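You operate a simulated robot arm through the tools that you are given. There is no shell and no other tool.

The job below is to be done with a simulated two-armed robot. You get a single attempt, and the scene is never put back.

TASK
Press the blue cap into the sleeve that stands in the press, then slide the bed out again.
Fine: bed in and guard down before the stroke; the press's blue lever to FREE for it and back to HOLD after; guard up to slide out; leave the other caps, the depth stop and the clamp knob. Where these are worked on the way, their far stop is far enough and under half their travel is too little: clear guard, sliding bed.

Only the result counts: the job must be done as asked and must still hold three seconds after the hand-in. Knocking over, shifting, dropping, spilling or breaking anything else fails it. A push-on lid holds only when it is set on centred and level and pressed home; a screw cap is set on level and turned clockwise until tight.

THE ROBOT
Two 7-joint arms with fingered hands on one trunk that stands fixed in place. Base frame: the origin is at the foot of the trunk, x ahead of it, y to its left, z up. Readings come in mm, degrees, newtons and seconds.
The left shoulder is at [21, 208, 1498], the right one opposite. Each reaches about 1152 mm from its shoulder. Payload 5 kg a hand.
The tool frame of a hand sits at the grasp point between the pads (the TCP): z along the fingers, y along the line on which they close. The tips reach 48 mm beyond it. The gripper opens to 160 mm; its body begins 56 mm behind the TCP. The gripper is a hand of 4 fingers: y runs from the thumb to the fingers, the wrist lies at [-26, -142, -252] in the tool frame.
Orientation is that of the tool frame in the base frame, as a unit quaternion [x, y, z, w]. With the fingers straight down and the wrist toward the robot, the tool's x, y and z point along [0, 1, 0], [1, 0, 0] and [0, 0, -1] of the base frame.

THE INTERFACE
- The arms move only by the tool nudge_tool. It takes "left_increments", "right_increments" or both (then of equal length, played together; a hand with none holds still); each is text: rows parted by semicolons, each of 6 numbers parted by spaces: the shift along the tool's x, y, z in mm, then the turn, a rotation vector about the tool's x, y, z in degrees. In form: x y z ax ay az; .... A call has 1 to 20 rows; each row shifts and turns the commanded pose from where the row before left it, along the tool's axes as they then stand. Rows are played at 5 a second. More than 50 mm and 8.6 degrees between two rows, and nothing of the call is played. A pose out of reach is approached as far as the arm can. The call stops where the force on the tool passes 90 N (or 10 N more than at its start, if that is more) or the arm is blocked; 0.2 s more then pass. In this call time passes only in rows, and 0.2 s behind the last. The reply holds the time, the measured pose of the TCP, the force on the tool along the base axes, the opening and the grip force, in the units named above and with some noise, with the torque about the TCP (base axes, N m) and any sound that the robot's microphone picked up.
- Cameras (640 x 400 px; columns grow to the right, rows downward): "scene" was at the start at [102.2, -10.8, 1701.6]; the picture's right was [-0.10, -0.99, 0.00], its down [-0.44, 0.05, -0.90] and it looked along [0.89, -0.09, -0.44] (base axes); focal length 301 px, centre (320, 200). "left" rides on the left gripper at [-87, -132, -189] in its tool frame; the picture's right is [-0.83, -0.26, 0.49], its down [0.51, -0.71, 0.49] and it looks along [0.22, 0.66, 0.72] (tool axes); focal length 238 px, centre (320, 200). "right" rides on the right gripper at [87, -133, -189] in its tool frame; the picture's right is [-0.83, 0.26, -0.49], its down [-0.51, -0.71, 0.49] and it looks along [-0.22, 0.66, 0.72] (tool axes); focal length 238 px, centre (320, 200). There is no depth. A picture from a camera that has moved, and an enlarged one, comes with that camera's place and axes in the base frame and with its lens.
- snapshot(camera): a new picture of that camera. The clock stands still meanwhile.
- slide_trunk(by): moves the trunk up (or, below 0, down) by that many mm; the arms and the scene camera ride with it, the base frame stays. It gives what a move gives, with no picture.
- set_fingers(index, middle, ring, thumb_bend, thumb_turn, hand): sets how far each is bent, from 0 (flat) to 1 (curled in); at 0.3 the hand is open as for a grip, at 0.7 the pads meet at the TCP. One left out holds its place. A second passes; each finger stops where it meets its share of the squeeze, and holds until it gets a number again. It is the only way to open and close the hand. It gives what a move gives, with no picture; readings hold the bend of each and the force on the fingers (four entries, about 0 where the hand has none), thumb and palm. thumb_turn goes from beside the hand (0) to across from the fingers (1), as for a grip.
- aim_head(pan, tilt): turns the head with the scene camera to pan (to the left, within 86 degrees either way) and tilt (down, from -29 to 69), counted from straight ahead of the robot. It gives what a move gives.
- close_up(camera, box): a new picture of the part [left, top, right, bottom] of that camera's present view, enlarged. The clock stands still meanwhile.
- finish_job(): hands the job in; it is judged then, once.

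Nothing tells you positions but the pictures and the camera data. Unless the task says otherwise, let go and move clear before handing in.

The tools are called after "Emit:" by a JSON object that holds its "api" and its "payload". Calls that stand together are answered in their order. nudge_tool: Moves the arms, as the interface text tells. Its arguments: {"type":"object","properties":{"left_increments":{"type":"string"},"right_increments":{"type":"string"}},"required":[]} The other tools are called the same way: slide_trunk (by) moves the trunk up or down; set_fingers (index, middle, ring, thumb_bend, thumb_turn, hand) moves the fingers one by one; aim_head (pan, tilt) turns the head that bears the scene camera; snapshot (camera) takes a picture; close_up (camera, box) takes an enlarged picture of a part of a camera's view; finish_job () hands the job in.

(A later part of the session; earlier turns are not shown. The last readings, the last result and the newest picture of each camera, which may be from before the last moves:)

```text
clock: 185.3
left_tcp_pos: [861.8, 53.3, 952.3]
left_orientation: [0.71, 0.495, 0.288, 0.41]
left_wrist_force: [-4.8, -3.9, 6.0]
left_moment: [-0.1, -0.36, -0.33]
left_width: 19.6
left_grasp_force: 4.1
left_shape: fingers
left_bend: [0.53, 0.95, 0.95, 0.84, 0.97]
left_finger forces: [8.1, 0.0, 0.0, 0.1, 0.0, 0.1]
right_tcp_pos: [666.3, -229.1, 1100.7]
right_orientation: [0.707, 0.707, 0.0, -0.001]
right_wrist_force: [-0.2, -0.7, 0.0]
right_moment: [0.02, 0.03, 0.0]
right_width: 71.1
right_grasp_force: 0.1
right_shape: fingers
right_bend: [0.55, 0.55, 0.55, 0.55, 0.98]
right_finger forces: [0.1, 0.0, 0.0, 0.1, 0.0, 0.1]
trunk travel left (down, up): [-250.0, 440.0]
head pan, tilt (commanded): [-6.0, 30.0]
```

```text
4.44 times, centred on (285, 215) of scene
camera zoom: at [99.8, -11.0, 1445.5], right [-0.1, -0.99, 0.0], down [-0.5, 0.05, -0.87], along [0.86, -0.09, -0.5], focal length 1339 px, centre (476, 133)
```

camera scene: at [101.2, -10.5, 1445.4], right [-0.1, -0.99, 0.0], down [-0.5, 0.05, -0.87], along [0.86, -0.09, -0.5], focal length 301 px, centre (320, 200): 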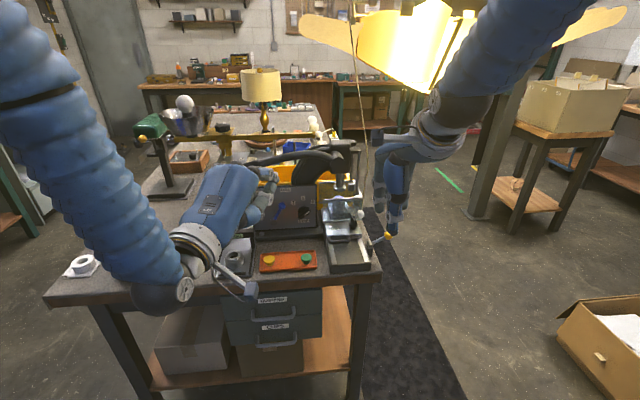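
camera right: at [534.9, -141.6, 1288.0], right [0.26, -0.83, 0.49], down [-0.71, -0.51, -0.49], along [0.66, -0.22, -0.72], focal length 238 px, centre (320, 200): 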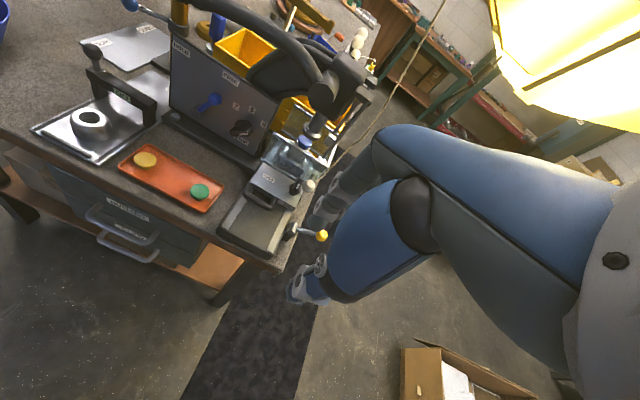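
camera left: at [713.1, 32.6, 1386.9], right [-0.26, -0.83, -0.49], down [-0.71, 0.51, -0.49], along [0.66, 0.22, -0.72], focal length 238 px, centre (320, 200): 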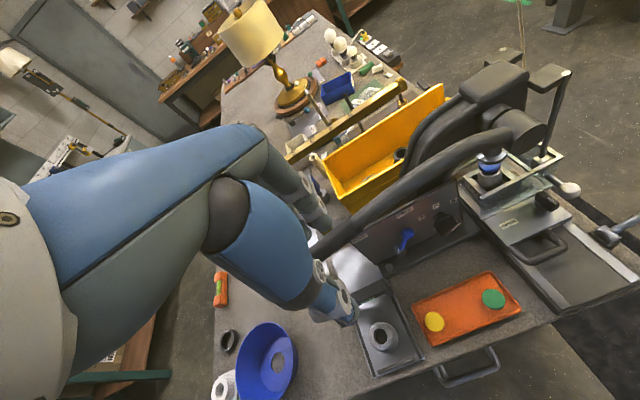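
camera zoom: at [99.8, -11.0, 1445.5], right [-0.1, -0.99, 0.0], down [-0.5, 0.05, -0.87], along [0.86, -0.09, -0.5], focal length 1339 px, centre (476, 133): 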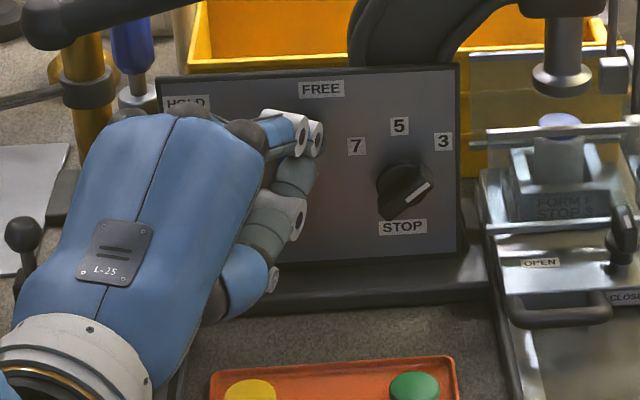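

The finger is riding over the top of the knob. I'll back off, lower about 12 mm, and push again.

Emit:
{"api": "nudge_tool", "payload": {"left_increments": "-4.7 0.9 1.5 0 0 0; -4.7 0.9 1.5 0 0 0; -4.7 0.9 1.5 0 0 0; -4.7 0.9 1.5 0 0 0; -1.9 0.4 0.6 0 0 0; 0 -5.2 3 0 0 0; 0 -5.2 3 0 0 0; 0 0 0 0 0 0; 0 0 0 0 0 0"}}

Emit:
{"api": "close_up", "payload": {"camera": "right", "box": [100, 20, 280, 160]}}

Emit:
{"api": "close_up", "payload": {"camera": "scene", "box": [240, 170, 330, 260]}}

Emit:
{"api": "snapshot", "payload": {"camera": "left"}}

```text
clock: 187.3
left_tcp_pos: [862.3, 31.2, 939.1]
left_orientation: [0.711, 0.494, 0.286, 0.41]
left_wrist_force: [0.2, -0.5, -0.2]
left_moment: [0.01, -0.03, 0.01]
left_width: 18.7
left_grasp_force: 0.0
left_shape: fingers
left_bend: [0.54, 0.95, 0.95, 0.84, 0.97]
left_finger forces: [0.1, 0.0, 0.0, 0.0, 0.0, 0.1]
right_tcp_pos: [666.1, -229.1, 1101.3]
right_orientation: [0.707, 0.707, -0.001, 0.0]
right_wrist_force: [-0.5, 0.0, 0.7]
right_moment: [-0.01, -0.04, -0.01]
right_width: 71.2
right_grasp_force: 0.1
right_shape: fingers
right_bend: [0.55, 0.55, 0.55, 0.55, 0.98]
right_finger forces: [0.0, 0.0, 0.1, 0.0, 0.0, 0.0]
trunk travel left (down, up): [-250.0, 440.0]
head pan, tilt (commanded): [-6.0, 30.0]
```

```text
2.86 times, centred on (190, 90) of right
camera zoom: at [534.3, -141.5, 1288.4], right [0.26, -0.83, 0.49], down [-0.71, -0.51, -0.49], along [0.66, -0.22, -0.72], focal length 681 px, centre (691, 514)
```

zoom: 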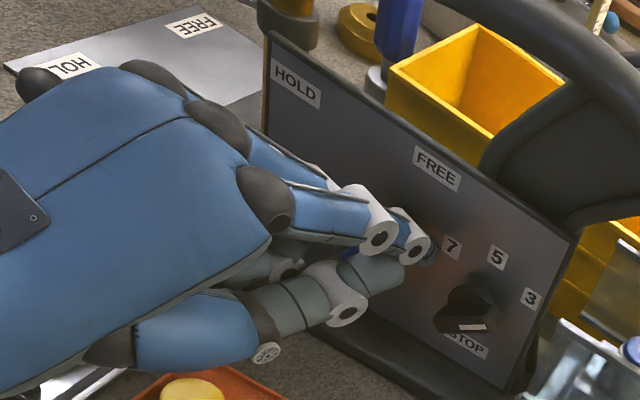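

```text
4.44 times, centred on (285, 215) of scene
camera zoom: at [100.8, -10.6, 1445.4], right [-0.1, -0.99, 0.0], down [-0.5, 0.05, -0.87], along [0.86, -0.09, -0.5], focal length 1339 px, centre (476, 133)
```

zoom: 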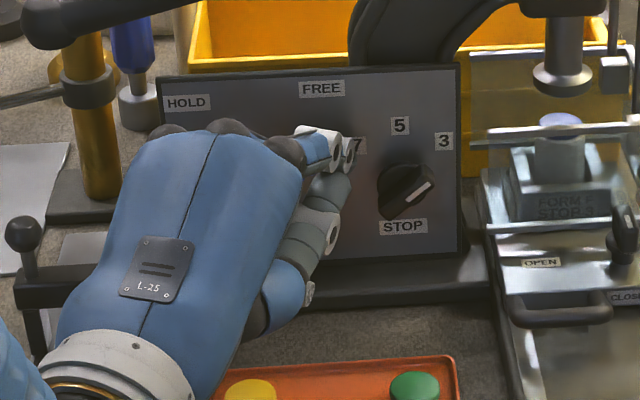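

```text
taken
camera left: at [615.2, 29.3, 917.8], right [-0.01, -0.88, -0.47], down [0.24, 0.45, -0.86], along [0.97, -0.12, 0.21], focal length 238 px, centre (320, 200)
```

left: 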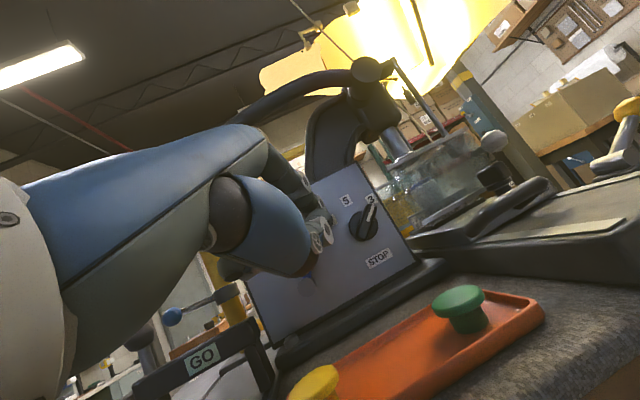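

The tip is now level with the knob. I'll push toward +y again.

Emit:
{"api": "nudge_tool", "payload": {"left_increments": "4.7 -0.9 -1.5 0 0 0; 4.7 -0.9 -1.5 0 0 0; 4.7 -0.9 -1.5 0 0 0; 0 0 0 0 0 0"}}

Emit:
{"api": "close_up", "payload": {"camera": "right", "box": [100, 20, 280, 160]}}

Emit:
{"api": "close_up", "payload": {"camera": "left", "box": [230, 130, 430, 330]}}

```text
clock: 188.3
left_tcp_pos: [861.8, 47.0, 941.1]
left_orientation: [0.71, 0.494, 0.287, 0.41]
left_wrist_force: [-3.4, -4.3, 5.8]
left_moment: [-0.04, -0.39, -0.36]
left_width: 20.2
left_grasp_force: 3.6
left_shape: fingers
left_bend: [0.52, 0.95, 0.95, 0.84, 0.97]
left_finger forces: [6.6, 0.1, 0.0, 0.0, 0.0, 0.0]
right_tcp_pos: [665.6, -229.4, 1101.8]
right_orientation: [0.707, 0.707, 0.0, 0.0]
right_wrist_force: [0.4, 0.5, 0.5]
right_moment: [0.02, 0.02, 0.0]
right_width: 71.4
right_grasp_force: 0.0
right_shape: fingers
right_bend: [0.55, 0.55, 0.55, 0.55, 0.98]
right_finger forces: [0.1, 0.1, 0.0, 0.1, 0.1, 0.0]
trunk travel left (down, up): [-250.0, 440.0]
head pan, tilt (commanded): [-6.0, 30.0]
```

```text
2.86 times, centred on (190, 90) of right
camera zoom: at [533.4, -142.1, 1288.7], right [0.26, -0.83, 0.49], down [-0.71, -0.51, -0.49], along [0.66, -0.22, -0.72], focal length 681 px, centre (691, 514)
```

zoom: 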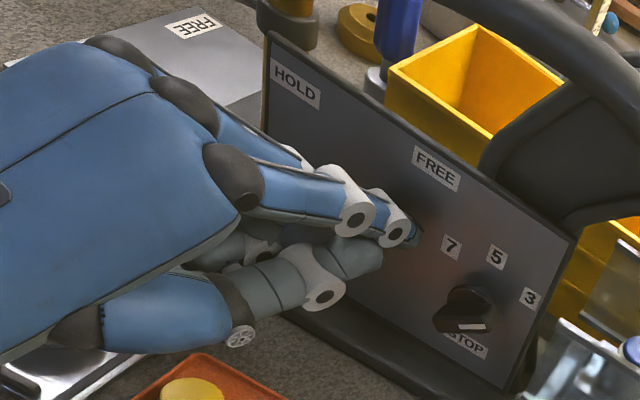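

```text
2.00 times, centred on (330, 230) of left
camera zoom: at [615.0, 44.5, 919.0], right [-0.01, -0.88, -0.47], down [0.24, 0.45, -0.86], along [0.97, -0.13, 0.21], focal length 477 px, centre (300, 140)
```

zoom: 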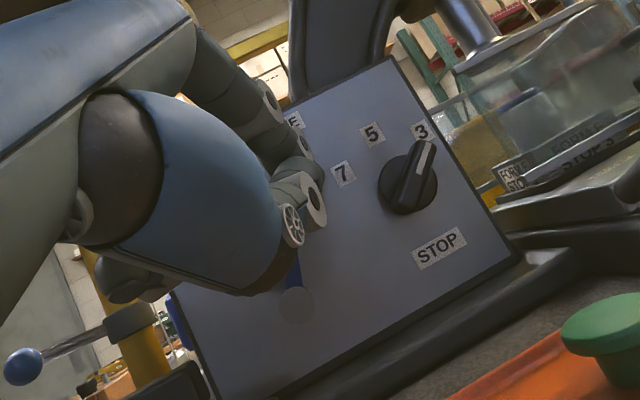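

The contact is still on the knob's upper front. I'll back off, lower 10 mm more, and push again.

Emit:
{"api": "nudge_tool", "payload": {"left_increments": "-4.7 0.9 1.5 0 0 0; -4.7 0.9 1.5 0 0 0; -4.7 0.9 1.5 0 0 0; 0 -4.3 2.5 0 0 0; 0 -4.3 2.5 0 0 0; 0 0 0 0 0 0; 4.7 -0.9 -1.5 0 0 0; 4.7 -0.9 -1.5 0 0 0; 4.7 -0.9 -1.5 0 0 0; 0 0 0 0 0 0"}}

Emit:
{"api": "close_up", "payload": {"camera": "right", "box": [100, 20, 280, 160]}}

Emit:
{"api": "close_up", "payload": {"camera": "left", "box": [230, 130, 430, 330]}}

```text
clock: 190.5
left_tcp_pos: [861.1, 47.0, 929.4]
left_orientation: [0.71, 0.495, 0.287, 0.409]
left_wrist_force: [-0.6, -0.8, -0.3]
left_moment: [0.01, -0.01, -0.05]
left_width: 19.0
left_grasp_force: 1.1
left_shape: fingers
left_bend: [0.54, 0.95, 0.95, 0.84, 0.97]
left_finger forces: [1.7, 0.0, 0.0, 0.0, 0.0, 0.1]
right_tcp_pos: [666.7, -228.6, 1101.1]
right_orientation: [0.707, 0.707, 0.0, 0.0]
right_wrist_force: [-0.3, -0.1, 0.0]
right_moment: [0.03, 0.0, 0.0]
right_width: 71.3
right_grasp_force: 0.1
right_shape: fingers
right_bend: [0.55, 0.55, 0.55, 0.55, 0.98]
right_finger forces: [0.0, 0.0, 0.1, 0.0, 0.0, 0.0]
trunk travel left (down, up): [-250.0, 440.0]
head pan, tilt (commanded): [-6.0, 30.0]
```

```text
2.86 times, centred on (190, 90) of right
camera zoom: at [534.1, -141.7, 1288.4], right [0.26, -0.83, 0.49], down [-0.71, -0.51, -0.49], along [0.66, -0.22, -0.72], focal length 681 px, centre (691, 514)
```

zoom: 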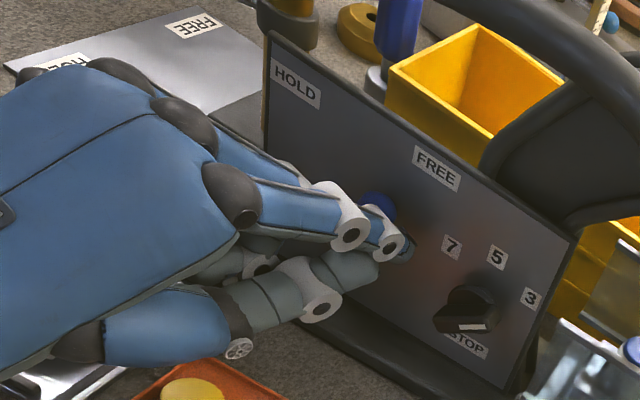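

```text
2.00 times, centred on (330, 230) of left
camera zoom: at [615.2, 45.4, 908.0], right [-0.01, -0.88, -0.47], down [0.24, 0.45, -0.86], along [0.97, -0.12, 0.21], focal length 477 px, centre (300, 140)
```

zoom: 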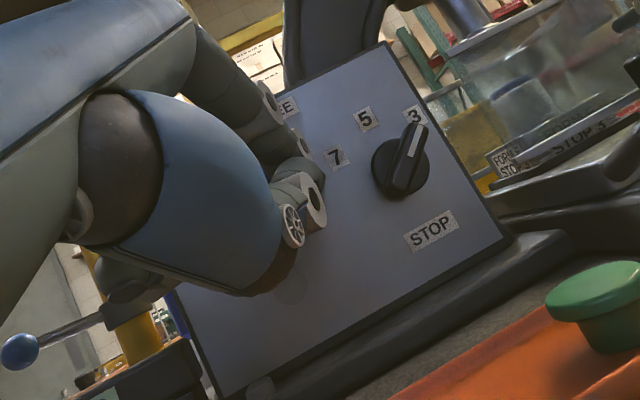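

Now the knob is moving toward the middle with light force. I'll continue pushing.

Emit:
{"api": "nudge_tool", "payload": {"left_increments": "4.7 -0.9 -1.5 0 0 0; 4.7 -0.9 -1.5 0 0 0; 4.7 -0.9 -1.5 0 0 0; 4.7 -0.9 -1.5 0 0 0; 0 0 0 0 0 0"}}

Emit:
{"api": "close_up", "payload": {"camera": "right", "box": [100, 20, 280, 160]}}

Emit:
{"api": "close_up", "payload": {"camera": "scene", "box": [230, 160, 330, 260]}}

```text
clock: 191.7
left_tcp_pos: [862.4, 68.1, 930.9]
left_orientation: [0.71, 0.496, 0.287, 0.409]
left_wrist_force: [-0.3, -0.8, 0.4]
left_moment: [0.01, -0.01, 0.04]
left_width: 18.9
left_grasp_force: 0.1
left_shape: fingers
left_bend: [0.54, 0.95, 0.95, 0.84, 0.97]
left_finger forces: [0.0, 0.0, 0.1, 0.0, 0.0, 0.0]
right_tcp_pos: [666.1, -228.8, 1100.4]
right_orientation: [0.707, 0.707, 0.0, 0.0]
right_wrist_force: [0.1, -0.3, 0.3]
right_moment: [0.01, 0.01, 0.05]
right_width: 71.3
right_grasp_force: 0.1
right_shape: fingers
right_bend: [0.55, 0.55, 0.55, 0.55, 0.98]
right_finger forces: [0.1, 0.2, 0.0, 0.0, 0.1, 0.1]
trunk travel left (down, up): [-250.0, 440.0]
head pan, tilt (commanded): [-6.0, 30.0]
```

```text
2.86 times, centred on (190, 90) of right
camera zoom: at [534.2, -141.5, 1288.4], right [0.26, -0.83, 0.49], down [-0.71, -0.51, -0.49], along [0.66, -0.22, -0.72], focal length 681 px, centre (691, 514)
```

zoom: 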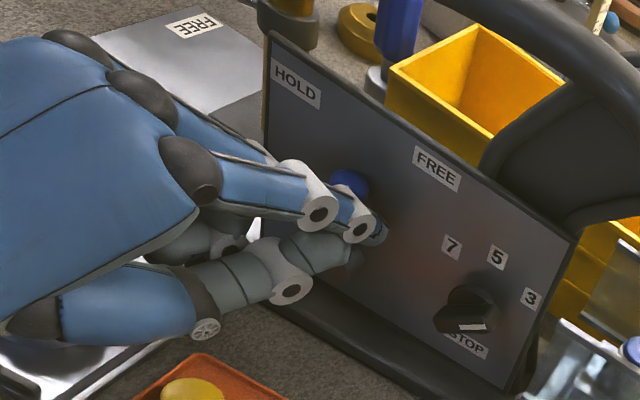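

```text
4.00 times, centred on (280, 210) of scene
camera zoom: at [100.8, -10.6, 1445.4], right [-0.1, -0.99, 0.0], down [-0.5, 0.05, -0.87], along [0.86, -0.09, -0.5], focal length 1205 px, centre (480, 160)
```

zoom: 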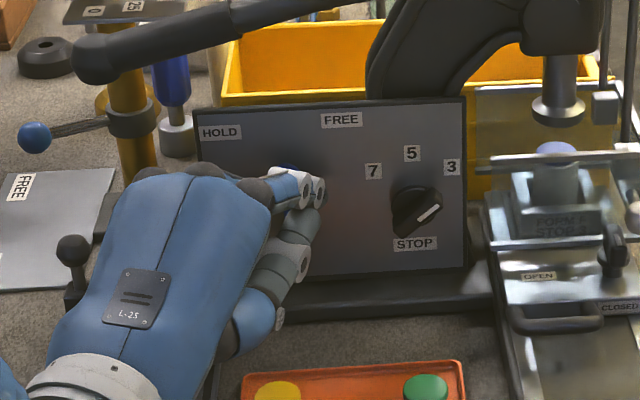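

The knob is at about the centre (y ≈ 57). I'll push on until it snaps to HOLD.

Emit:
{"api": "nudge_tool", "payload": {"left_increments": "4.7 -0.9 -1.5 0 0 0; 4.7 -0.9 -1.5 0 0 0; 4.7 -0.9 -1.5 0 0 0; 4.7 -0.9 -1.5 0 0 0; 4.7 -0.9 -1.5 0 0 0; 0 0 0 0 0 0"}}

Emit:
{"api": "close_up", "payload": {"camera": "right", "box": [80, 10, 260, 150]}}

Emit:
{"api": "close_up", "payload": {"camera": "scene", "box": [230, 160, 330, 260]}}

```text
clock: 193.1
left_tcp_pos: [862.9, 93.0, 928.7]
left_orientation: [0.711, 0.494, 0.286, 0.41]
left_wrist_force: [0.1, 0.2, 0.1]
left_moment: [-0.03, 0.02, 0.01]
left_width: 18.7
left_grasp_force: 0.1
left_shape: fingers
left_bend: [0.54, 0.95, 0.95, 0.84, 0.97]
left_finger forces: [0.0, 0.1, 0.1, 0.0, 0.1, 0.0]
right_tcp_pos: [665.8, -228.7, 1100.7]
right_orientation: [0.707, 0.707, 0.001, 0.001]
right_wrist_force: [-0.8, 0.5, 0.1]
right_moment: [0.04, 0.0, 0.01]
right_width: 71.2
right_grasp_force: 0.0
right_shape: fingers
right_bend: [0.55, 0.55, 0.55, 0.55, 0.98]
right_finger forces: [0.0, 0.0, 0.0, 0.0, 0.0, 0.0]
trunk travel left (down, up): [-250.0, 440.0]
head pan, tilt (commanded): [-6.0, 30.0]
```

```text
2.86 times, centred on (170, 80) of right
camera zoom: at [534.2, -141.7, 1288.4], right [0.26, -0.83, 0.49], down [-0.71, -0.51, -0.49], along [0.66, -0.22, -0.72], focal length 681 px, centre (749, 543)
```

zoom: 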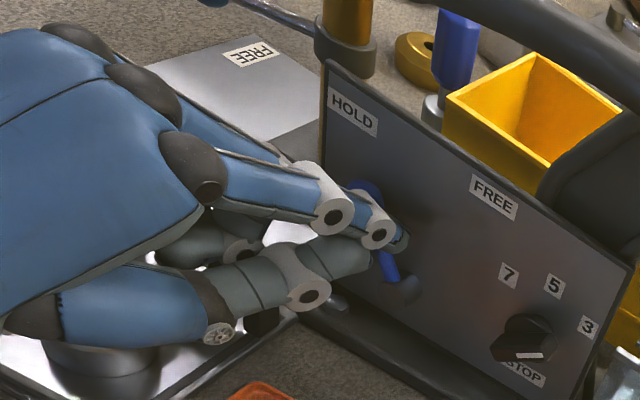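

```text
4.00 times, centred on (280, 210) of scene
camera zoom: at [100.7, -10.7, 1445.4], right [-0.1, -0.99, 0.0], down [-0.5, 0.05, -0.87], along [0.86, -0.09, -0.5], focal length 1205 px, centre (480, 160)
```

zoom: 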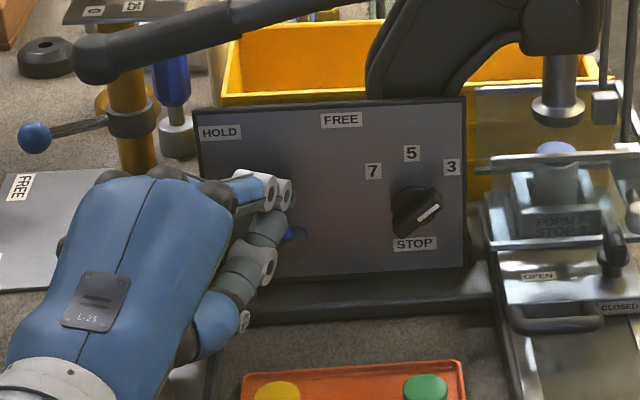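

The blue lever appears to be at HOLD. I'll withdraw the finger along its own axis and check.

Emit:
{"api": "nudge_tool", "payload": {"left_increments": "0 0 -15 0 0 0; 0 0 -25 0 0 0; 0 0 -30 0 0 0; 0 -20 -40 0 0 0; 0 -20 -40 0 0 0; 0 0 0 0 0 0; 0 0 0 0 0 0"}}

Emit:
{"api": "close_up", "payload": {"camera": "right", "box": [80, 10, 260, 150]}}

Emit:
{"api": "close_up", "payload": {"camera": "scene", "box": [200, 130, 340, 260]}}

```text
clock: 194.7
left_tcp_pos: [719.4, 143.2, 969.4]
left_orientation: [0.711, 0.494, 0.286, 0.411]
left_wrist_force: [0.5, 0.1, -0.1]
left_moment: [0.01, -0.01, 0.0]
left_width: 19.1
left_grasp_force: 0.0
left_shape: fingers
left_bend: [0.54, 0.95, 0.95, 0.84, 0.97]
left_finger forces: [0.0, 0.0, 0.0, 0.0, 0.1, 0.0]
right_tcp_pos: [666.4, -228.7, 1101.0]
right_orientation: [0.707, 0.707, 0.0, 0.0]
right_wrist_force: [0.0, -0.3, 0.4]
right_moment: [-0.03, -0.01, -0.05]
right_width: 71.3
right_grasp_force: 0.1
right_shape: fingers
right_bend: [0.55, 0.55, 0.55, 0.55, 0.98]
right_finger forces: [0.0, 0.0, 0.1, 0.1, 0.0, 0.0]
trunk travel left (down, up): [-250.0, 440.0]
head pan, tilt (commanded): [-6.0, 30.0]
```

```text
2.86 times, centred on (170, 80) of right
camera zoom: at [533.8, -141.1, 1288.6], right [0.26, -0.83, 0.49], down [-0.71, -0.51, -0.49], along [0.66, -0.22, -0.72], focal length 681 px, centre (749, 543)
```

zoom: 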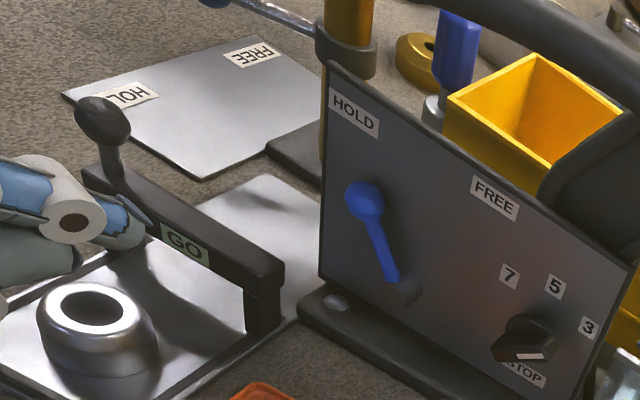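

```text
3.08 times, centred on (270, 195) of scene
camera zoom: at [100.3, -10.2, 1445.5], right [-0.1, -0.99, 0.0], down [-0.5, 0.05, -0.87], along [0.86, -0.09, -0.5], focal length 927 px, centre (474, 215)
```

zoom: 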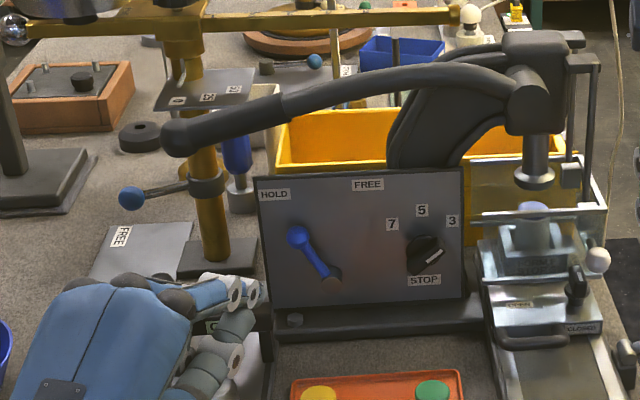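

The blue lever is back at HOLD. Next the guard must go up; the knob sits just above the clamp knob, so I'll approach it horizontally, fingers pointing forward, and pinch it from the sides. First I'll turn the right hand in free space.

Emit:
{"api": "nudge_tool", "payload": {"right_increments": "-37 -9 7 0 0 0; -37 -9 7 0 0 0; -37 -9 7 0 0 0; 0 0 0 0 0 -8.2; 0 0 0 0 0 -8.2; 0 0 0 0 0 -8.2; 0 0 0 0 0 -8.2; 0 0 0 0 0 -8.2; 0 0 0 0 0 -8.2; 0 0 0 0 0 -8.2; 0 0 0 0 0 -8.2; 0 0 0 0 0 -8.2; 0 0 0 0 0 -8.2; 0 0 0 0 0 -8; 0 0 0 0 0 0"}}

Emit:
{"api": "nudge_tool", "payload": {"right_increments": "0 0 0 0 -8.2 0; 0 0 0 0 -8.2 0; 0 0 0 0 -8.2 0; 0 0 0 0 -8.2 0; 0 0 0 0 -8.2 0; 0 0 0 0 -8.2 0; 0 0 0 0 -8.2 0; 0 0 0 0 -8.2 0; 0 0 0 0 -8.2 0; 0 0 0 0 0 0; 0 0 0 0 0 0"}}

Emit:
{"api": "snapshot", "payload": {"camera": "scene"}}

Emit:
{"api": "snapshot", "payload": {"camera": "right"}}

```text
clock: 197.9
left_tcp_pos: [720.3, 143.1, 970.5]
left_orientation: [0.71, 0.495, 0.288, 0.41]
left_wrist_force: [-0.2, -0.2, 0.0]
left_moment: [0.03, 0.01, 0.03]
left_width: 18.7
left_grasp_force: 0.1
left_shape: fingers
left_bend: [0.54, 0.95, 0.95, 0.84, 0.97]
left_finger forces: [0.1, 0.1, 0.1, 0.1, 0.0, 0.0]
right_tcp_pos: [638.9, -338.1, 1077.8]
right_orientation: [-0.001, 1.0, 0.0, 0.001]
right_wrist_force: [0.4, -0.3, 1.2]
right_moment: [-0.02, -0.05, 0.02]
right_width: 71.4
right_grasp_force: 0.0
right_shape: fingers
right_bend: [0.55, 0.55, 0.55, 0.55, 0.98]
right_finger forces: [0.0, 0.0, 0.0, 0.0, 0.0, 0.0]
trunk travel left (down, up): [-250.0, 440.0]
head pan, tilt (commanded): [-6.0, 30.0]
```

```text
clock: 200.3
left_tcp_pos: [720.3, 143.1, 970.1]
left_orientation: [0.71, 0.496, 0.288, 0.409]
left_wrist_force: [-0.2, -0.7, 0.2]
left_moment: [0.0, -0.05, -0.01]
left_width: 19.1
left_grasp_force: 0.0
left_shape: fingers
left_bend: [0.54, 0.95, 0.95, 0.84, 0.97]
left_finger forces: [0.1, 0.1, 0.0, 0.0, 0.1, 0.0]
right_tcp_pos: [639.1, -338.9, 1079.0]
right_orientation: [-0.001, 0.8, 0.0, 0.6]
right_wrist_force: [1.0, 0.1, -0.5]
right_moment: [0.06, -0.01, -0.01]
right_width: 71.4
right_grasp_force: 0.0
right_shape: fingers
right_bend: [0.55, 0.55, 0.55, 0.55, 0.97]
right_finger forces: [0.1, 0.0, 0.0, 0.0, 0.0, 0.0]
trunk travel left (down, up): [-250.0, 440.0]
head pan, tilt (commanded): [-6.0, 30.0]
```

```text
taken
camera scene: at [100.7, -10.8, 1445.4], right [-0.1, -0.99, 0.0], down [-0.5, 0.05, -0.87], along [0.86, -0.09, -0.5], focal length 301 px, centre (320, 200)
```

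scene: 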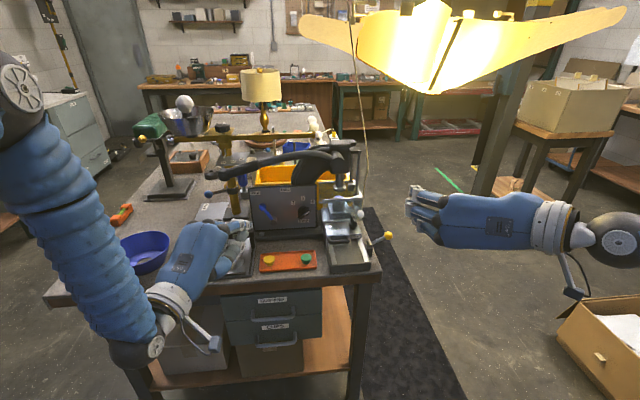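

```text
taken
camera right: at [434.7, -470.9, 1046.9], right [-0.23, 0.26, 0.94], down [0.61, -0.71, 0.35], along [0.75, 0.66, 0.01], focal length 238 px, centre (320, 200)
```

right: 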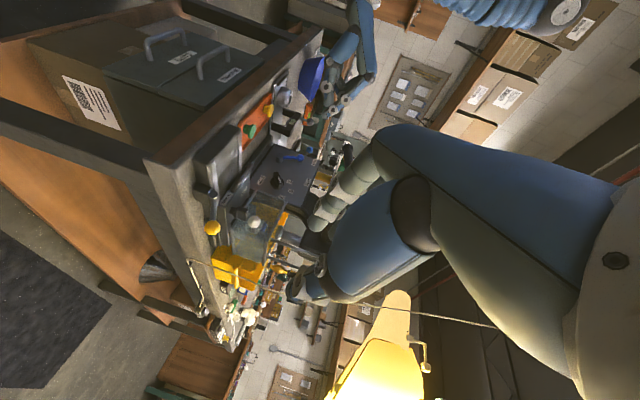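

The right hand now points forward with thumb and fingers side by side. I'll bring it in front of the guard knob at [859,-212,948].

Emit:
{"api": "nudge_tool", "payload": {"right_increments": "22.4 31.6 22.4 0 0 0; 22.4 31.6 22.4 0 0 0; 22.4 31.6 22.4 0 0 0; 22.4 31.6 22.4 0 0 0; -11.2 0 38.4 0 0 0; 0 0 0 0 0 0; 0 0 0 0 0 0"}}

Emit:
{"api": "snapshot", "payload": {"camera": "right"}}

Emit:
{"api": "close_up", "payload": {"camera": "scene", "box": [310, 150, 420, 270]}}

Emit:
{"api": "snapshot", "payload": {"camera": "left"}}

```text
clock: 201.9
left_tcp_pos: [720.6, 143.7, 969.0]
left_orientation: [0.71, 0.495, 0.287, 0.409]
left_wrist_force: [0.6, 0.0, -0.6]
left_moment: [-0.01, 0.01, -0.03]
left_width: 18.9
left_grasp_force: 0.1
left_shape: fingers
left_bend: [0.54, 0.95, 0.95, 0.84, 0.97]
left_finger forces: [0.1, 0.0, 0.0, 0.1, 0.0, 0.0]
right_tcp_pos: [741.1, -210.7, 967.1]
right_orientation: [0.0, 0.8, 0.001, 0.601]
right_wrist_force: [0.4, 1.0, -0.4]
right_moment: [-0.01, 0.0, 0.0]
right_width: 71.3
right_grasp_force: 0.0
right_shape: fingers
right_bend: [0.55, 0.55, 0.55, 0.55, 0.97]
right_finger forces: [0.1, 0.0, 0.0, 0.1, 0.1, 0.0]
trunk travel left (down, up): [-250.0, 440.0]
head pan, tilt (commanded): [-6.0, 30.0]
```

```text
taken
camera right: at [537.4, -342.6, 934.5], right [-0.23, 0.26, 0.94], down [0.61, -0.71, 0.35], along [0.75, 0.66, 0.01], focal length 238 px, centre (320, 200)
```

right: 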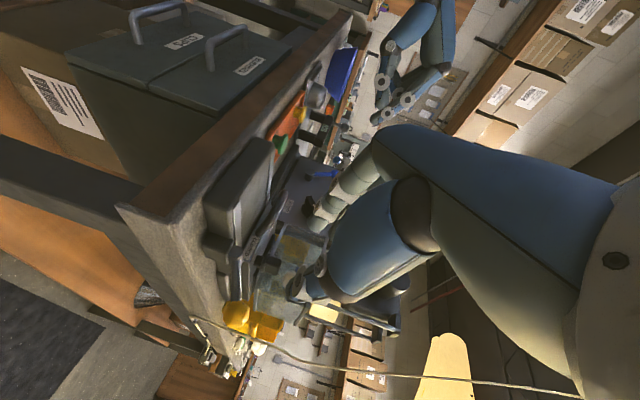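

```text
3.33 times, centred on (365, 210) of scene
camera zoom: at [101.1, -10.4, 1445.4], right [-0.1, -0.99, 0.0], down [-0.5, 0.05, -0.87], along [0.86, -0.09, -0.5], focal length 1004 px, centre (170, 167)
```

zoom: 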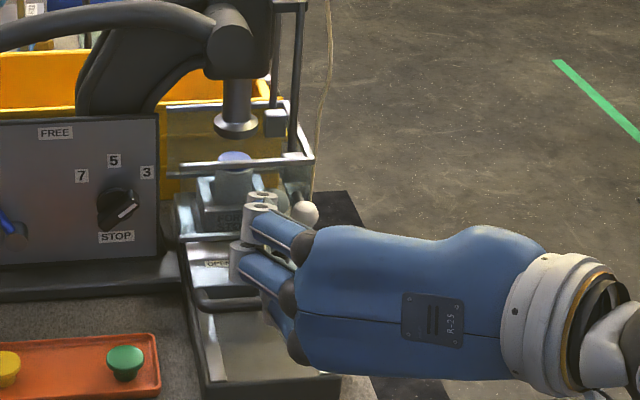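

```text
taken
camera left: at [473.5, 141.3, 947.9], right [-0.01, -0.88, -0.47], down [0.24, 0.45, -0.86], along [0.97, -0.12, 0.21], focal length 238 px, centre (320, 200)
```

left: 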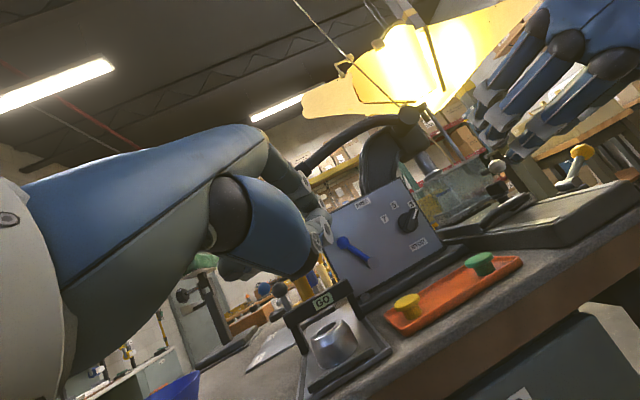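

The fingers are on the knob's left side. I'll zoom from the left camera to check the height and thumb side.

Emit:
{"api": "close_up", "payload": {"camera": "left", "box": [400, 60, 600, 240]}}

Emit:
{"api": "close_up", "payload": {"camera": "scene", "box": [335, 195, 385, 245]}}

Emit:
{"api": "close_up", "payload": {"camera": "right", "box": [200, 150, 400, 350]}}

```text
2.22 times, centred on (500, 150) of left
camera zoom: at [473.5, 141.3, 947.9], right [-0.01, -0.88, -0.47], down [0.24, 0.45, -0.86], along [0.97, -0.12, 0.21], focal length 530 px, centre (-80, 311)
```

zoom: 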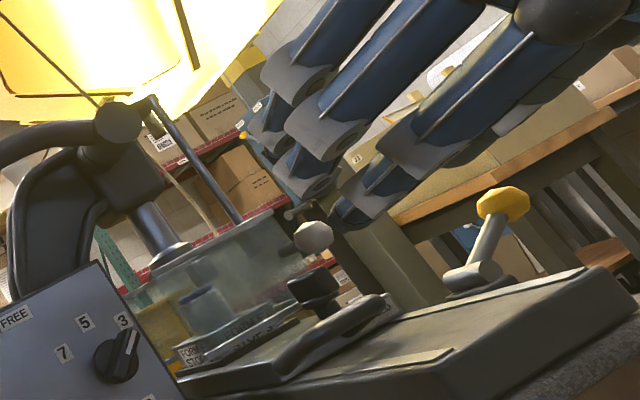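

```text
8.00 times, centred on (360, 220) of scene
camera zoom: at [101.1, -10.4, 1445.4], right [-0.1, -0.99, 0.0], down [-0.5, 0.05, -0.87], along [0.86, -0.09, -0.5], focal length 2410 px, centre (0, 40)
```

zoom: 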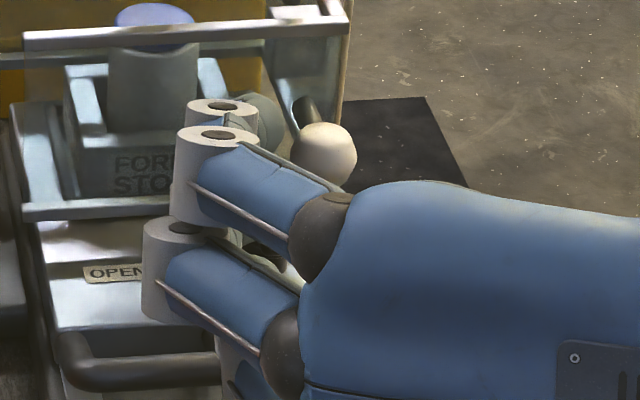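

```text
2.00 times, centred on (300, 250) of right
camera zoom: at [537.4, -342.6, 934.5], right [-0.23, 0.26, 0.94], down [0.61, -0.71, 0.35], along [0.75, 0.66, 0.01], focal length 477 px, centre (360, 100)
```

zoom: 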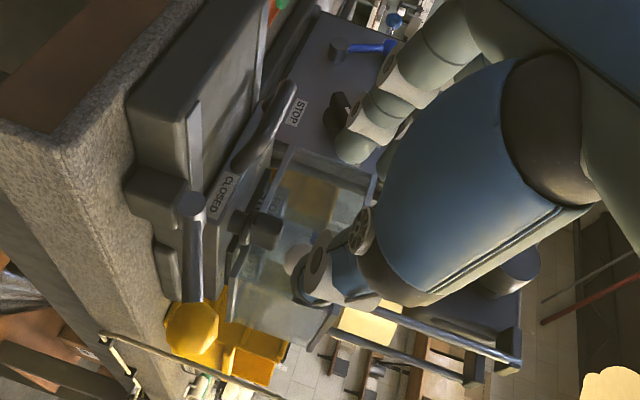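

I'll advance most of the way with a small correction and check that the ball lies between thumb and index.

Emit:
{"api": "nudge_tool", "payload": {"right_increments": "-4.7 -1.2 19.5 0 0 0; -4.6 -1.2 19.5 0 0 0; -4.6 -1.1 19.4 0 0 0; 0 0 0 0 0 0; 0 0 0 0 0 0"}}

Emit:
{"api": "close_up", "payload": {"camera": "left", "box": [400, 90, 560, 230]}}

Emit:
{"api": "close_up", "payload": {"camera": "scene", "box": [335, 195, 385, 245]}}

Emit:
{"api": "close_up", "payload": {"camera": "right", "box": [230, 150, 400, 320]}}

```text
clock: 203.1
left_tcp_pos: [720.6, 142.6, 969.6]
left_orientation: [0.711, 0.495, 0.286, 0.41]
left_wrist_force: [1.0, -0.1, 0.1]
left_moment: [-0.06, 0.0, 0.0]
left_width: 19.0
left_grasp_force: 0.0
left_shape: fingers
left_bend: [0.54, 0.95, 0.95, 0.84, 0.97]
left_finger forces: [0.0, 0.0, 0.0, 0.1, 0.1, 0.1]
right_tcp_pos: [803.1, -216.2, 960.6]
right_orientation: [-0.001, 0.8, 0.001, 0.6]
right_wrist_force: [1.0, 0.0, -0.5]
right_moment: [0.01, 0.02, -0.02]
right_width: 71.0
right_grasp_force: 0.1
right_shape: fingers
right_bend: [0.55, 0.55, 0.55, 0.55, 0.97]
right_finger forces: [0.0, 0.1, 0.0, 0.0, 0.1, 0.0]
trunk travel left (down, up): [-250.0, 440.0]
head pan, tilt (commanded): [-6.0, 30.0]
```

```text
2.86 times, centred on (480, 160) of left
camera zoom: at [473.5, 141.2, 947.9], right [-0.01, -0.88, -0.47], down [0.24, 0.45, -0.86], along [0.97, -0.12, 0.21], focal length 681 px, centre (-137, 314)
```

zoom: 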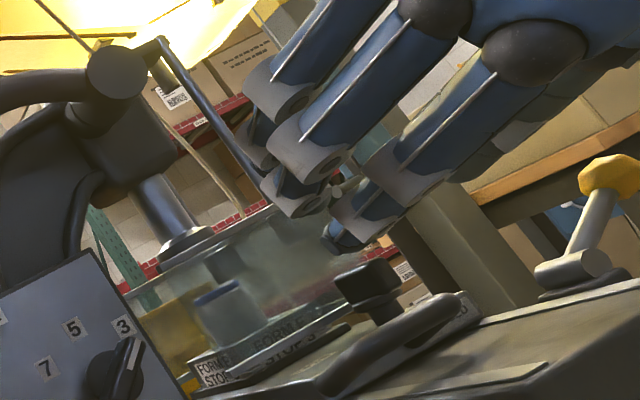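

```text
8.00 times, centred on (360, 220) of scene
camera zoom: at [101.2, -10.4, 1445.4], right [-0.1, -0.99, 0.0], down [-0.5, 0.05, -0.87], along [0.86, -0.09, -0.5], focal length 2410 px, centre (0, 40)
```

zoom: 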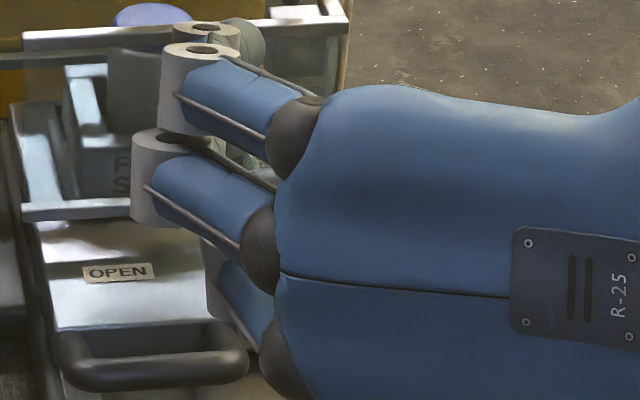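

```text
2.35 times, centred on (315, 235) of right
camera zoom: at [597.5, -348.5, 930.2], right [-0.23, 0.26, 0.94], down [0.61, -0.71, 0.35], along [0.75, 0.66, 0.01], focal length 561 px, centre (332, 118)
```

zoom: 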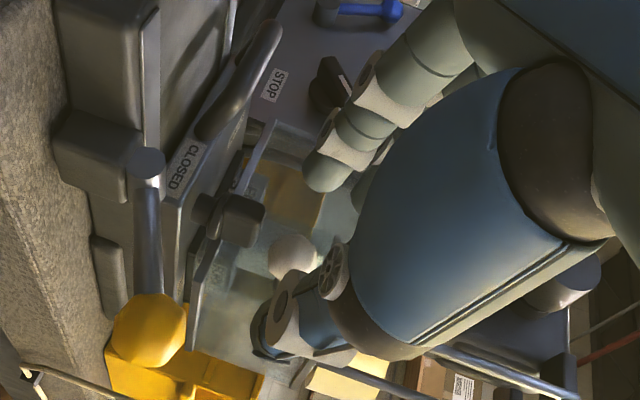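

The right camera shows the ball centred between index and thumb, about 60 mm ahead of the grasp point. I'll advance 17 mm along the fingers and close gently.

Emit:
{"api": "nudge_tool", "payload": {"right_increments": "0 0 6 0 0 0; 0 0 6 0 0 0; 0 0 5 0 0 0; 0 0 0 0 0 0; 0 0 0 0 0 0"}}

Emit:
{"api": "close_up", "payload": {"camera": "right", "box": [230, 150, 400, 320]}}

Emit:
{"api": "close_up", "payload": {"camera": "left", "box": [400, 90, 560, 230]}}

```text
clock: 204.3
left_tcp_pos: [720.1, 143.8, 969.4]
left_orientation: [0.71, 0.496, 0.287, 0.409]
left_wrist_force: [0.7, -0.5, 0.8]
left_moment: [0.02, -0.01, -0.01]
left_width: 18.8
left_grasp_force: 0.0
left_shape: fingers
left_bend: [0.54, 0.95, 0.95, 0.84, 0.97]
left_finger forces: [0.0, 0.0, 0.0, 0.1, 0.0, 0.0]
right_tcp_pos: [817.1, -215.6, 958.9]
right_orientation: [0.0, 0.8, 0.0, 0.6]
right_wrist_force: [-0.2, -0.4, 0.1]
right_moment: [0.01, 0.01, -0.02]
right_width: 71.3
right_grasp_force: 0.1
right_shape: fingers
right_bend: [0.55, 0.55, 0.55, 0.55, 0.97]
right_finger forces: [0.1, 0.0, 0.0, 0.0, 0.0, 0.1]
trunk travel left (down, up): [-250.0, 440.0]
head pan, tilt (commanded): [-6.0, 30.0]
```

```text
2.35 times, centred on (315, 235) of right
camera zoom: at [612.2, -347.7, 926.8], right [-0.23, 0.26, 0.94], down [0.61, -0.71, 0.35], along [0.75, 0.66, 0.01], focal length 561 px, centre (332, 118)
```

zoom: 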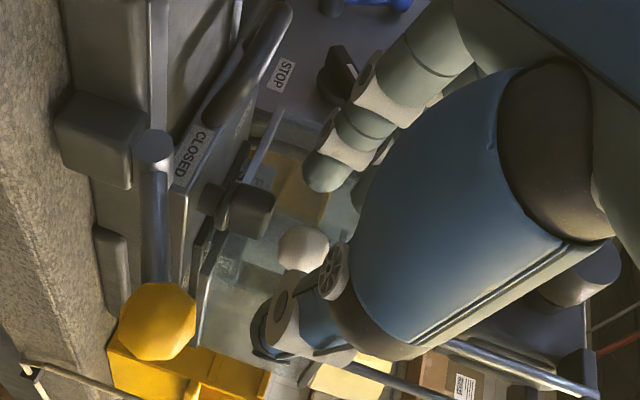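

```text
2.86 times, centred on (480, 160) of left
camera zoom: at [473.4, 141.1, 948.0], right [-0.01, -0.88, -0.47], down [0.24, 0.45, -0.86], along [0.97, -0.12, 0.21], focal length 681 px, centre (-137, 314)
```

zoom: 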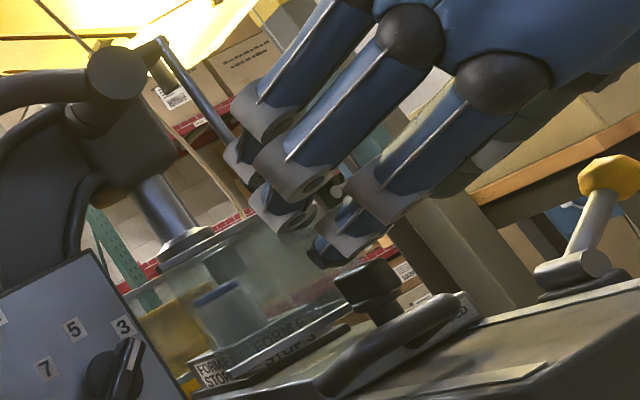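

The ball is centred. To keep clear of the clamp knob just below, I'll raise the hand 4 mm, then close thumb and index on the ball.

Emit:
{"api": "nudge_tool", "payload": {"right_increments": "-3.8 0 2 0 0 0; 0 0 0 0 0 0; 0 0 0 0 0 0"}}

Emit:
{"api": "set_fingers", "payload": {"hand": "right", "index": 0.62, "thumb_bend": 0.62}}

Emit:
{"api": "close_up", "payload": {"camera": "right", "box": [230, 150, 400, 320]}}

Emit:
{"api": "close_up", "payload": {"camera": "left", "box": [420, 110, 520, 220]}}

```text
clock: 205.1
left_tcp_pos: [720.2, 143.0, 970.3]
left_orientation: [0.711, 0.496, 0.287, 0.408]
left_wrist_force: [0.4, 0.3, -0.3]
left_moment: [0.02, 0.0, -0.02]
left_width: 18.7
left_grasp_force: 0.1
left_shape: fingers
left_bend: [0.54, 0.95, 0.95, 0.84, 0.97]
left_finger forces: [0.0, 0.0, 0.0, 0.0, 0.1, 0.0]
right_tcp_pos: [821.3, -215.8, 961.1]
right_orientation: [0.001, 0.8, 0.0, 0.6]
right_wrist_force: [-1.0, 0.0, -1.0]
right_moment: [-0.03, -0.01, -0.02]
right_width: 71.3
right_grasp_force: 0.1
right_shape: fingers
right_bend: [0.55, 0.55, 0.55, 0.55, 0.97]
right_finger forces: [0.0, 0.0, 0.1, 0.0, 0.0, 0.0]
trunk travel left (down, up): [-250.0, 440.0]
head pan, tilt (commanded): [-6.0, 30.0]
```

```text
clock: 206.1
left_tcp_pos: [721.2, 142.2, 970.2]
left_orientation: [0.711, 0.495, 0.286, 0.41]
left_wrist_force: [0.3, 0.2, 0.2]
left_moment: [0.03, -0.01, 0.0]
left_width: 18.6
left_grasp_force: 0.0
left_shape: fingers
left_bend: [0.54, 0.95, 0.95, 0.84, 0.97]
left_finger forces: [0.1, 0.1, 0.0, 0.1, 0.0, 0.0]
right_tcp_pos: [820.1, -215.6, 960.2]
right_orientation: [0.0, 0.799, 0.0, 0.601]
right_wrist_force: [0.3, 0.1, 0.4]
right_moment: [0.0, 0.01, -0.01]
right_width: 44.0
right_grasp_force: 0.1
right_shape: fingers
right_bend: [0.62, 0.55, 0.55, 0.62, 0.97]
right_finger forces: [0.1, 0.1, 0.0, 0.0, 0.0, 0.1]
trunk travel left (down, up): [-250.0, 440.0]
head pan, tilt (commanded): [-6.0, 30.0]
```

```text
2.35 times, centred on (315, 235) of right
camera zoom: at [615.5, -348.2, 929.7], right [-0.23, 0.26, 0.94], down [0.61, -0.71, 0.35], along [0.75, 0.66, 0.01], focal length 561 px, centre (332, 118)
```

zoom: 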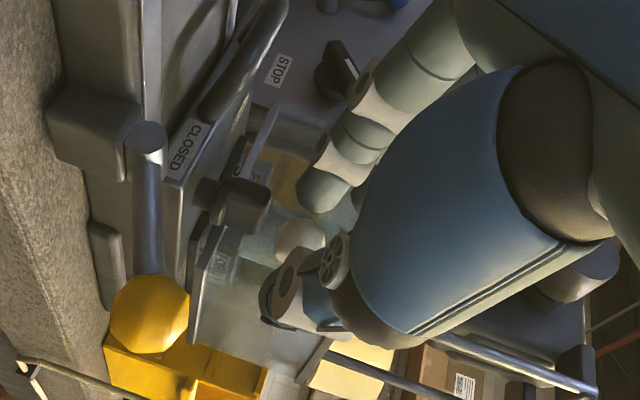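

```text
3.64 times, centred on (470, 165) of left
camera zoom: at [473.3, 141.0, 948.1], right [-0.01, -0.88, -0.47], down [0.24, 0.45, -0.86], along [0.97, -0.12, 0.21], focal length 867 px, centre (-226, 327)
```

zoom: 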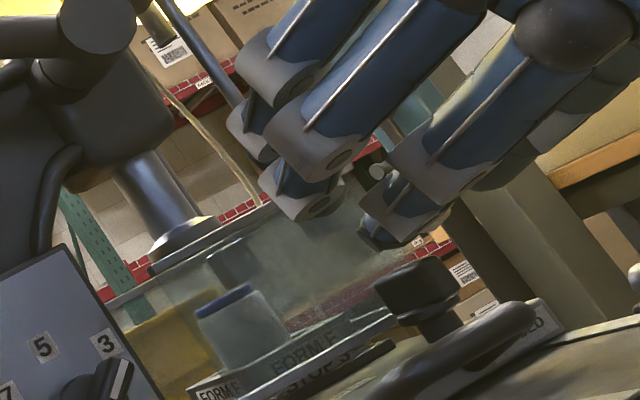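

Clearances are fine. I'll close further onto the ball.

Emit:
{"api": "set_fingers", "payload": {"hand": "right", "index": 0.66, "thumb_bend": 0.66}}

Emit:
{"api": "set_fingers", "payload": {"hand": "right", "index": 0.71, "thumb_bend": 0.71}}

Emit:
{"api": "close_up", "payload": {"camera": "right", "box": [230, 150, 400, 320]}}

Emit:
{"api": "close_up", "payload": {"camera": "left", "box": [420, 110, 520, 220]}}

```text
clock: 207.1
left_tcp_pos: [719.3, 143.8, 970.1]
left_orientation: [0.71, 0.496, 0.287, 0.409]
left_wrist_force: [0.3, 0.5, 0.3]
left_moment: [0.01, 0.01, 0.01]
left_width: 19.0
left_grasp_force: 0.1
left_shape: fingers
left_bend: [0.54, 0.95, 0.95, 0.84, 0.97]
left_finger forces: [0.0, 0.1, 0.1, 0.0, 0.0, 0.0]
right_tcp_pos: [820.5, -215.8, 961.2]
right_orientation: [-0.001, 0.8, 0.001, 0.6]
right_wrist_force: [-0.5, 2.4, -0.7]
right_moment: [0.04, -0.03, 0.06]
right_width: 30.3
right_grasp_force: 0.8
right_shape: fingers
right_bend: [0.65, 0.55, 0.55, 0.66, 0.97]
right_finger forces: [1.5, 0.0, 0.0, 0.0, 0.0, 0.0]
trunk travel left (down, up): [-250.0, 440.0]
head pan, tilt (commanded): [-6.0, 30.0]
```

```text
clock: 208.1
left_tcp_pos: [720.7, 143.7, 969.7]
left_orientation: [0.71, 0.496, 0.287, 0.41]
left_wrist_force: [0.0, 0.0, 0.0]
left_moment: [0.0, 0.03, -0.01]
left_width: 18.8
left_grasp_force: 0.0
left_shape: fingers
left_bend: [0.54, 0.95, 0.95, 0.84, 0.97]
left_finger forces: [0.0, 0.0, 0.0, 0.0, 0.0, 0.1]
right_tcp_pos: [819.5, -215.2, 961.5]
right_orientation: [0.0, 0.8, 0.001, 0.6]
right_wrist_force: [-0.5, 3.5, -0.3]
right_moment: [0.09, 0.01, 0.07]
right_width: 23.9
right_grasp_force: 6.2
right_shape: fingers
right_bend: [0.66, 0.55, 0.55, 0.68, 0.97]
right_finger forces: [7.2, 0.0, 0.0, 0.0, 4.7, 0.0]
trunk travel left (down, up): [-250.0, 440.0]
head pan, tilt (commanded): [-6.0, 30.0]
```

```text
2.35 times, centred on (315, 235) of right
camera zoom: at [615.5, -347.8, 929.8], right [-0.23, 0.26, 0.94], down [0.61, -0.71, 0.35], along [0.75, 0.66, 0.01], focal length 561 px, centre (332, 118)
```

zoom: 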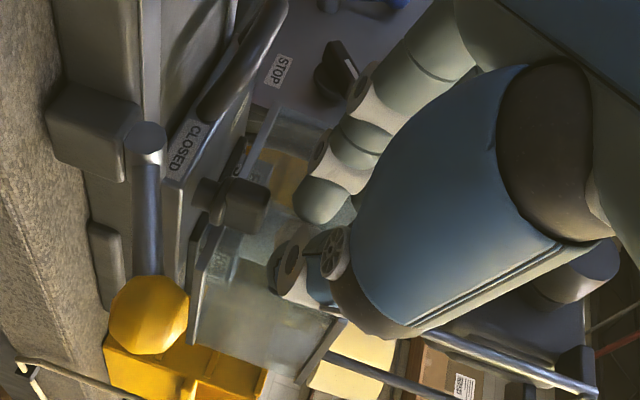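

```text
3.64 times, centred on (470, 165) of left
camera zoom: at [473.3, 141.2, 948.1], right [-0.01, -0.88, -0.47], down [0.24, 0.45, -0.86], along [0.97, -0.12, 0.21], focal length 867 px, centre (-226, 327)
```

zoom: 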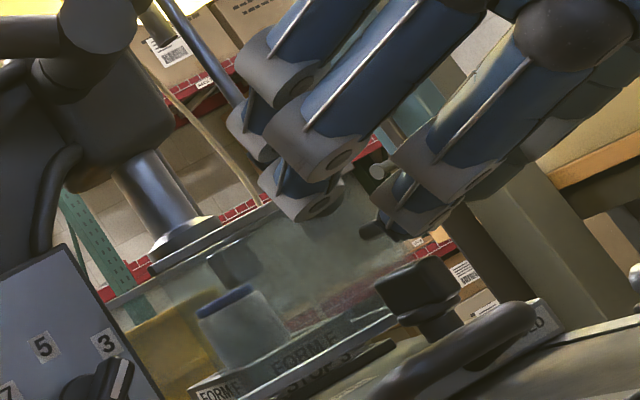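

The ball is pinched between index and thumb. I'll tighten and start lifting the guard.

Emit:
{"api": "set_fingers", "payload": {"hand": "right", "index": 0.76, "thumb_bend": 0.76}}

Emit:
{"api": "nudge_tool", "payload": {"right_increments": "-3.8 0 -1.1 0 0 0; -3.8 0 -1.1 0 0 0; -3.8 0 -1.1 0 0 0; 0 0 0 0 0 0"}}

Emit:
{"api": "close_up", "payload": {"camera": "left", "box": [400, 90, 540, 230]}}

Emit:
{"api": "close_up", "payload": {"camera": "scene", "box": [310, 150, 400, 250]}}

```text
clock: 209.1
left_tcp_pos: [718.8, 143.3, 970.6]
left_orientation: [0.71, 0.496, 0.288, 0.409]
left_wrist_force: [-0.1, 0.5, -0.6]
left_moment: [0.0, 0.02, 0.02]
left_width: 19.0
left_grasp_force: 0.1
left_shape: fingers
left_bend: [0.54, 0.95, 0.95, 0.84, 0.97]
left_finger forces: [0.0, 0.0, 0.0, 0.1, 0.0, 0.1]
right_tcp_pos: [821.1, -219.0, 961.9]
right_orientation: [0.0, 0.8, 0.0, 0.6]
right_wrist_force: [-7.1, -8.1, 4.3]
right_moment: [-0.14, 0.01, -0.3]
right_width: 19.5
right_grasp_force: 12.3
right_shape: fingers
right_bend: [0.65, 0.55, 0.55, 0.72, 0.97]
right_finger forces: [7.9, 0.0, 0.1, 0.0, 16.1, 0.0]
trunk travel left (down, up): [-250.0, 440.0]
head pan, tilt (commanded): [-6.0, 30.0]
```

```text
clock: 210.1
left_tcp_pos: [719.8, 143.8, 969.6]
left_orientation: [0.711, 0.495, 0.286, 0.41]
left_wrist_force: [0.2, -0.6, -0.1]
left_moment: [-0.02, 0.01, -0.01]
left_width: 18.9
left_grasp_force: 0.1
left_shape: fingers
left_bend: [0.54, 0.95, 0.95, 0.84, 0.97]
left_finger forces: [0.0, 0.1, 0.1, 0.0, 0.1, 0.1]
right_tcp_pos: [819.5, -217.0, 975.8]
right_orientation: [-0.001, 0.8, 0.001, 0.6]
right_wrist_force: [-6.8, -5.7, -0.9]
right_moment: [-0.13, 0.28, -0.24]
right_width: 7.1
right_grasp_force: 5.8
right_shape: fingers
right_bend: [0.68, 0.55, 0.55, 0.74, 0.96]
right_finger forces: [0.0, 0.1, 0.0, 0.0, 11.7, 0.1]
trunk travel left (down, up): [-250.0, 440.0]
head pan, tilt (commanded): [-6.0, 30.0]
```

```text
2.86 times, centred on (470, 160) of left
camera zoom: at [472.9, 140.9, 948.3], right [-0.01, -0.88, -0.47], down [0.24, 0.45, -0.86], along [0.97, -0.12, 0.21], focal length 681 px, centre (-109, 314)
```

zoom: 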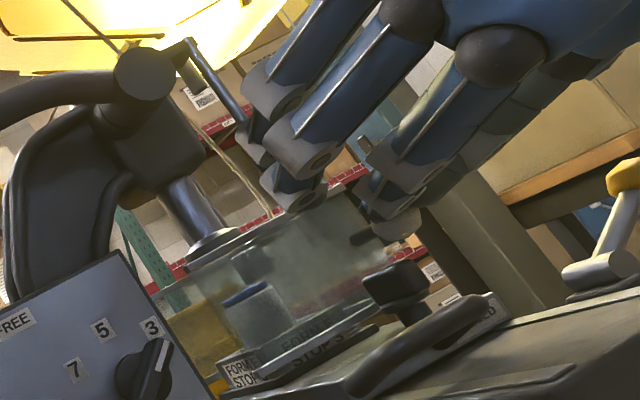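

```text
4.00 times, centred on (355, 200) of scene
camera zoom: at [100.2, -10.9, 1445.5], right [-0.1, -0.99, 0.0], down [-0.5, 0.05, -0.87], along [0.86, -0.09, -0.5], focal length 1205 px, centre (180, 200)
```

zoom: 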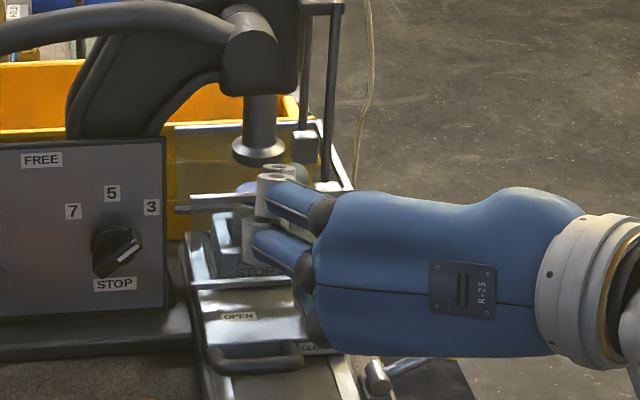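

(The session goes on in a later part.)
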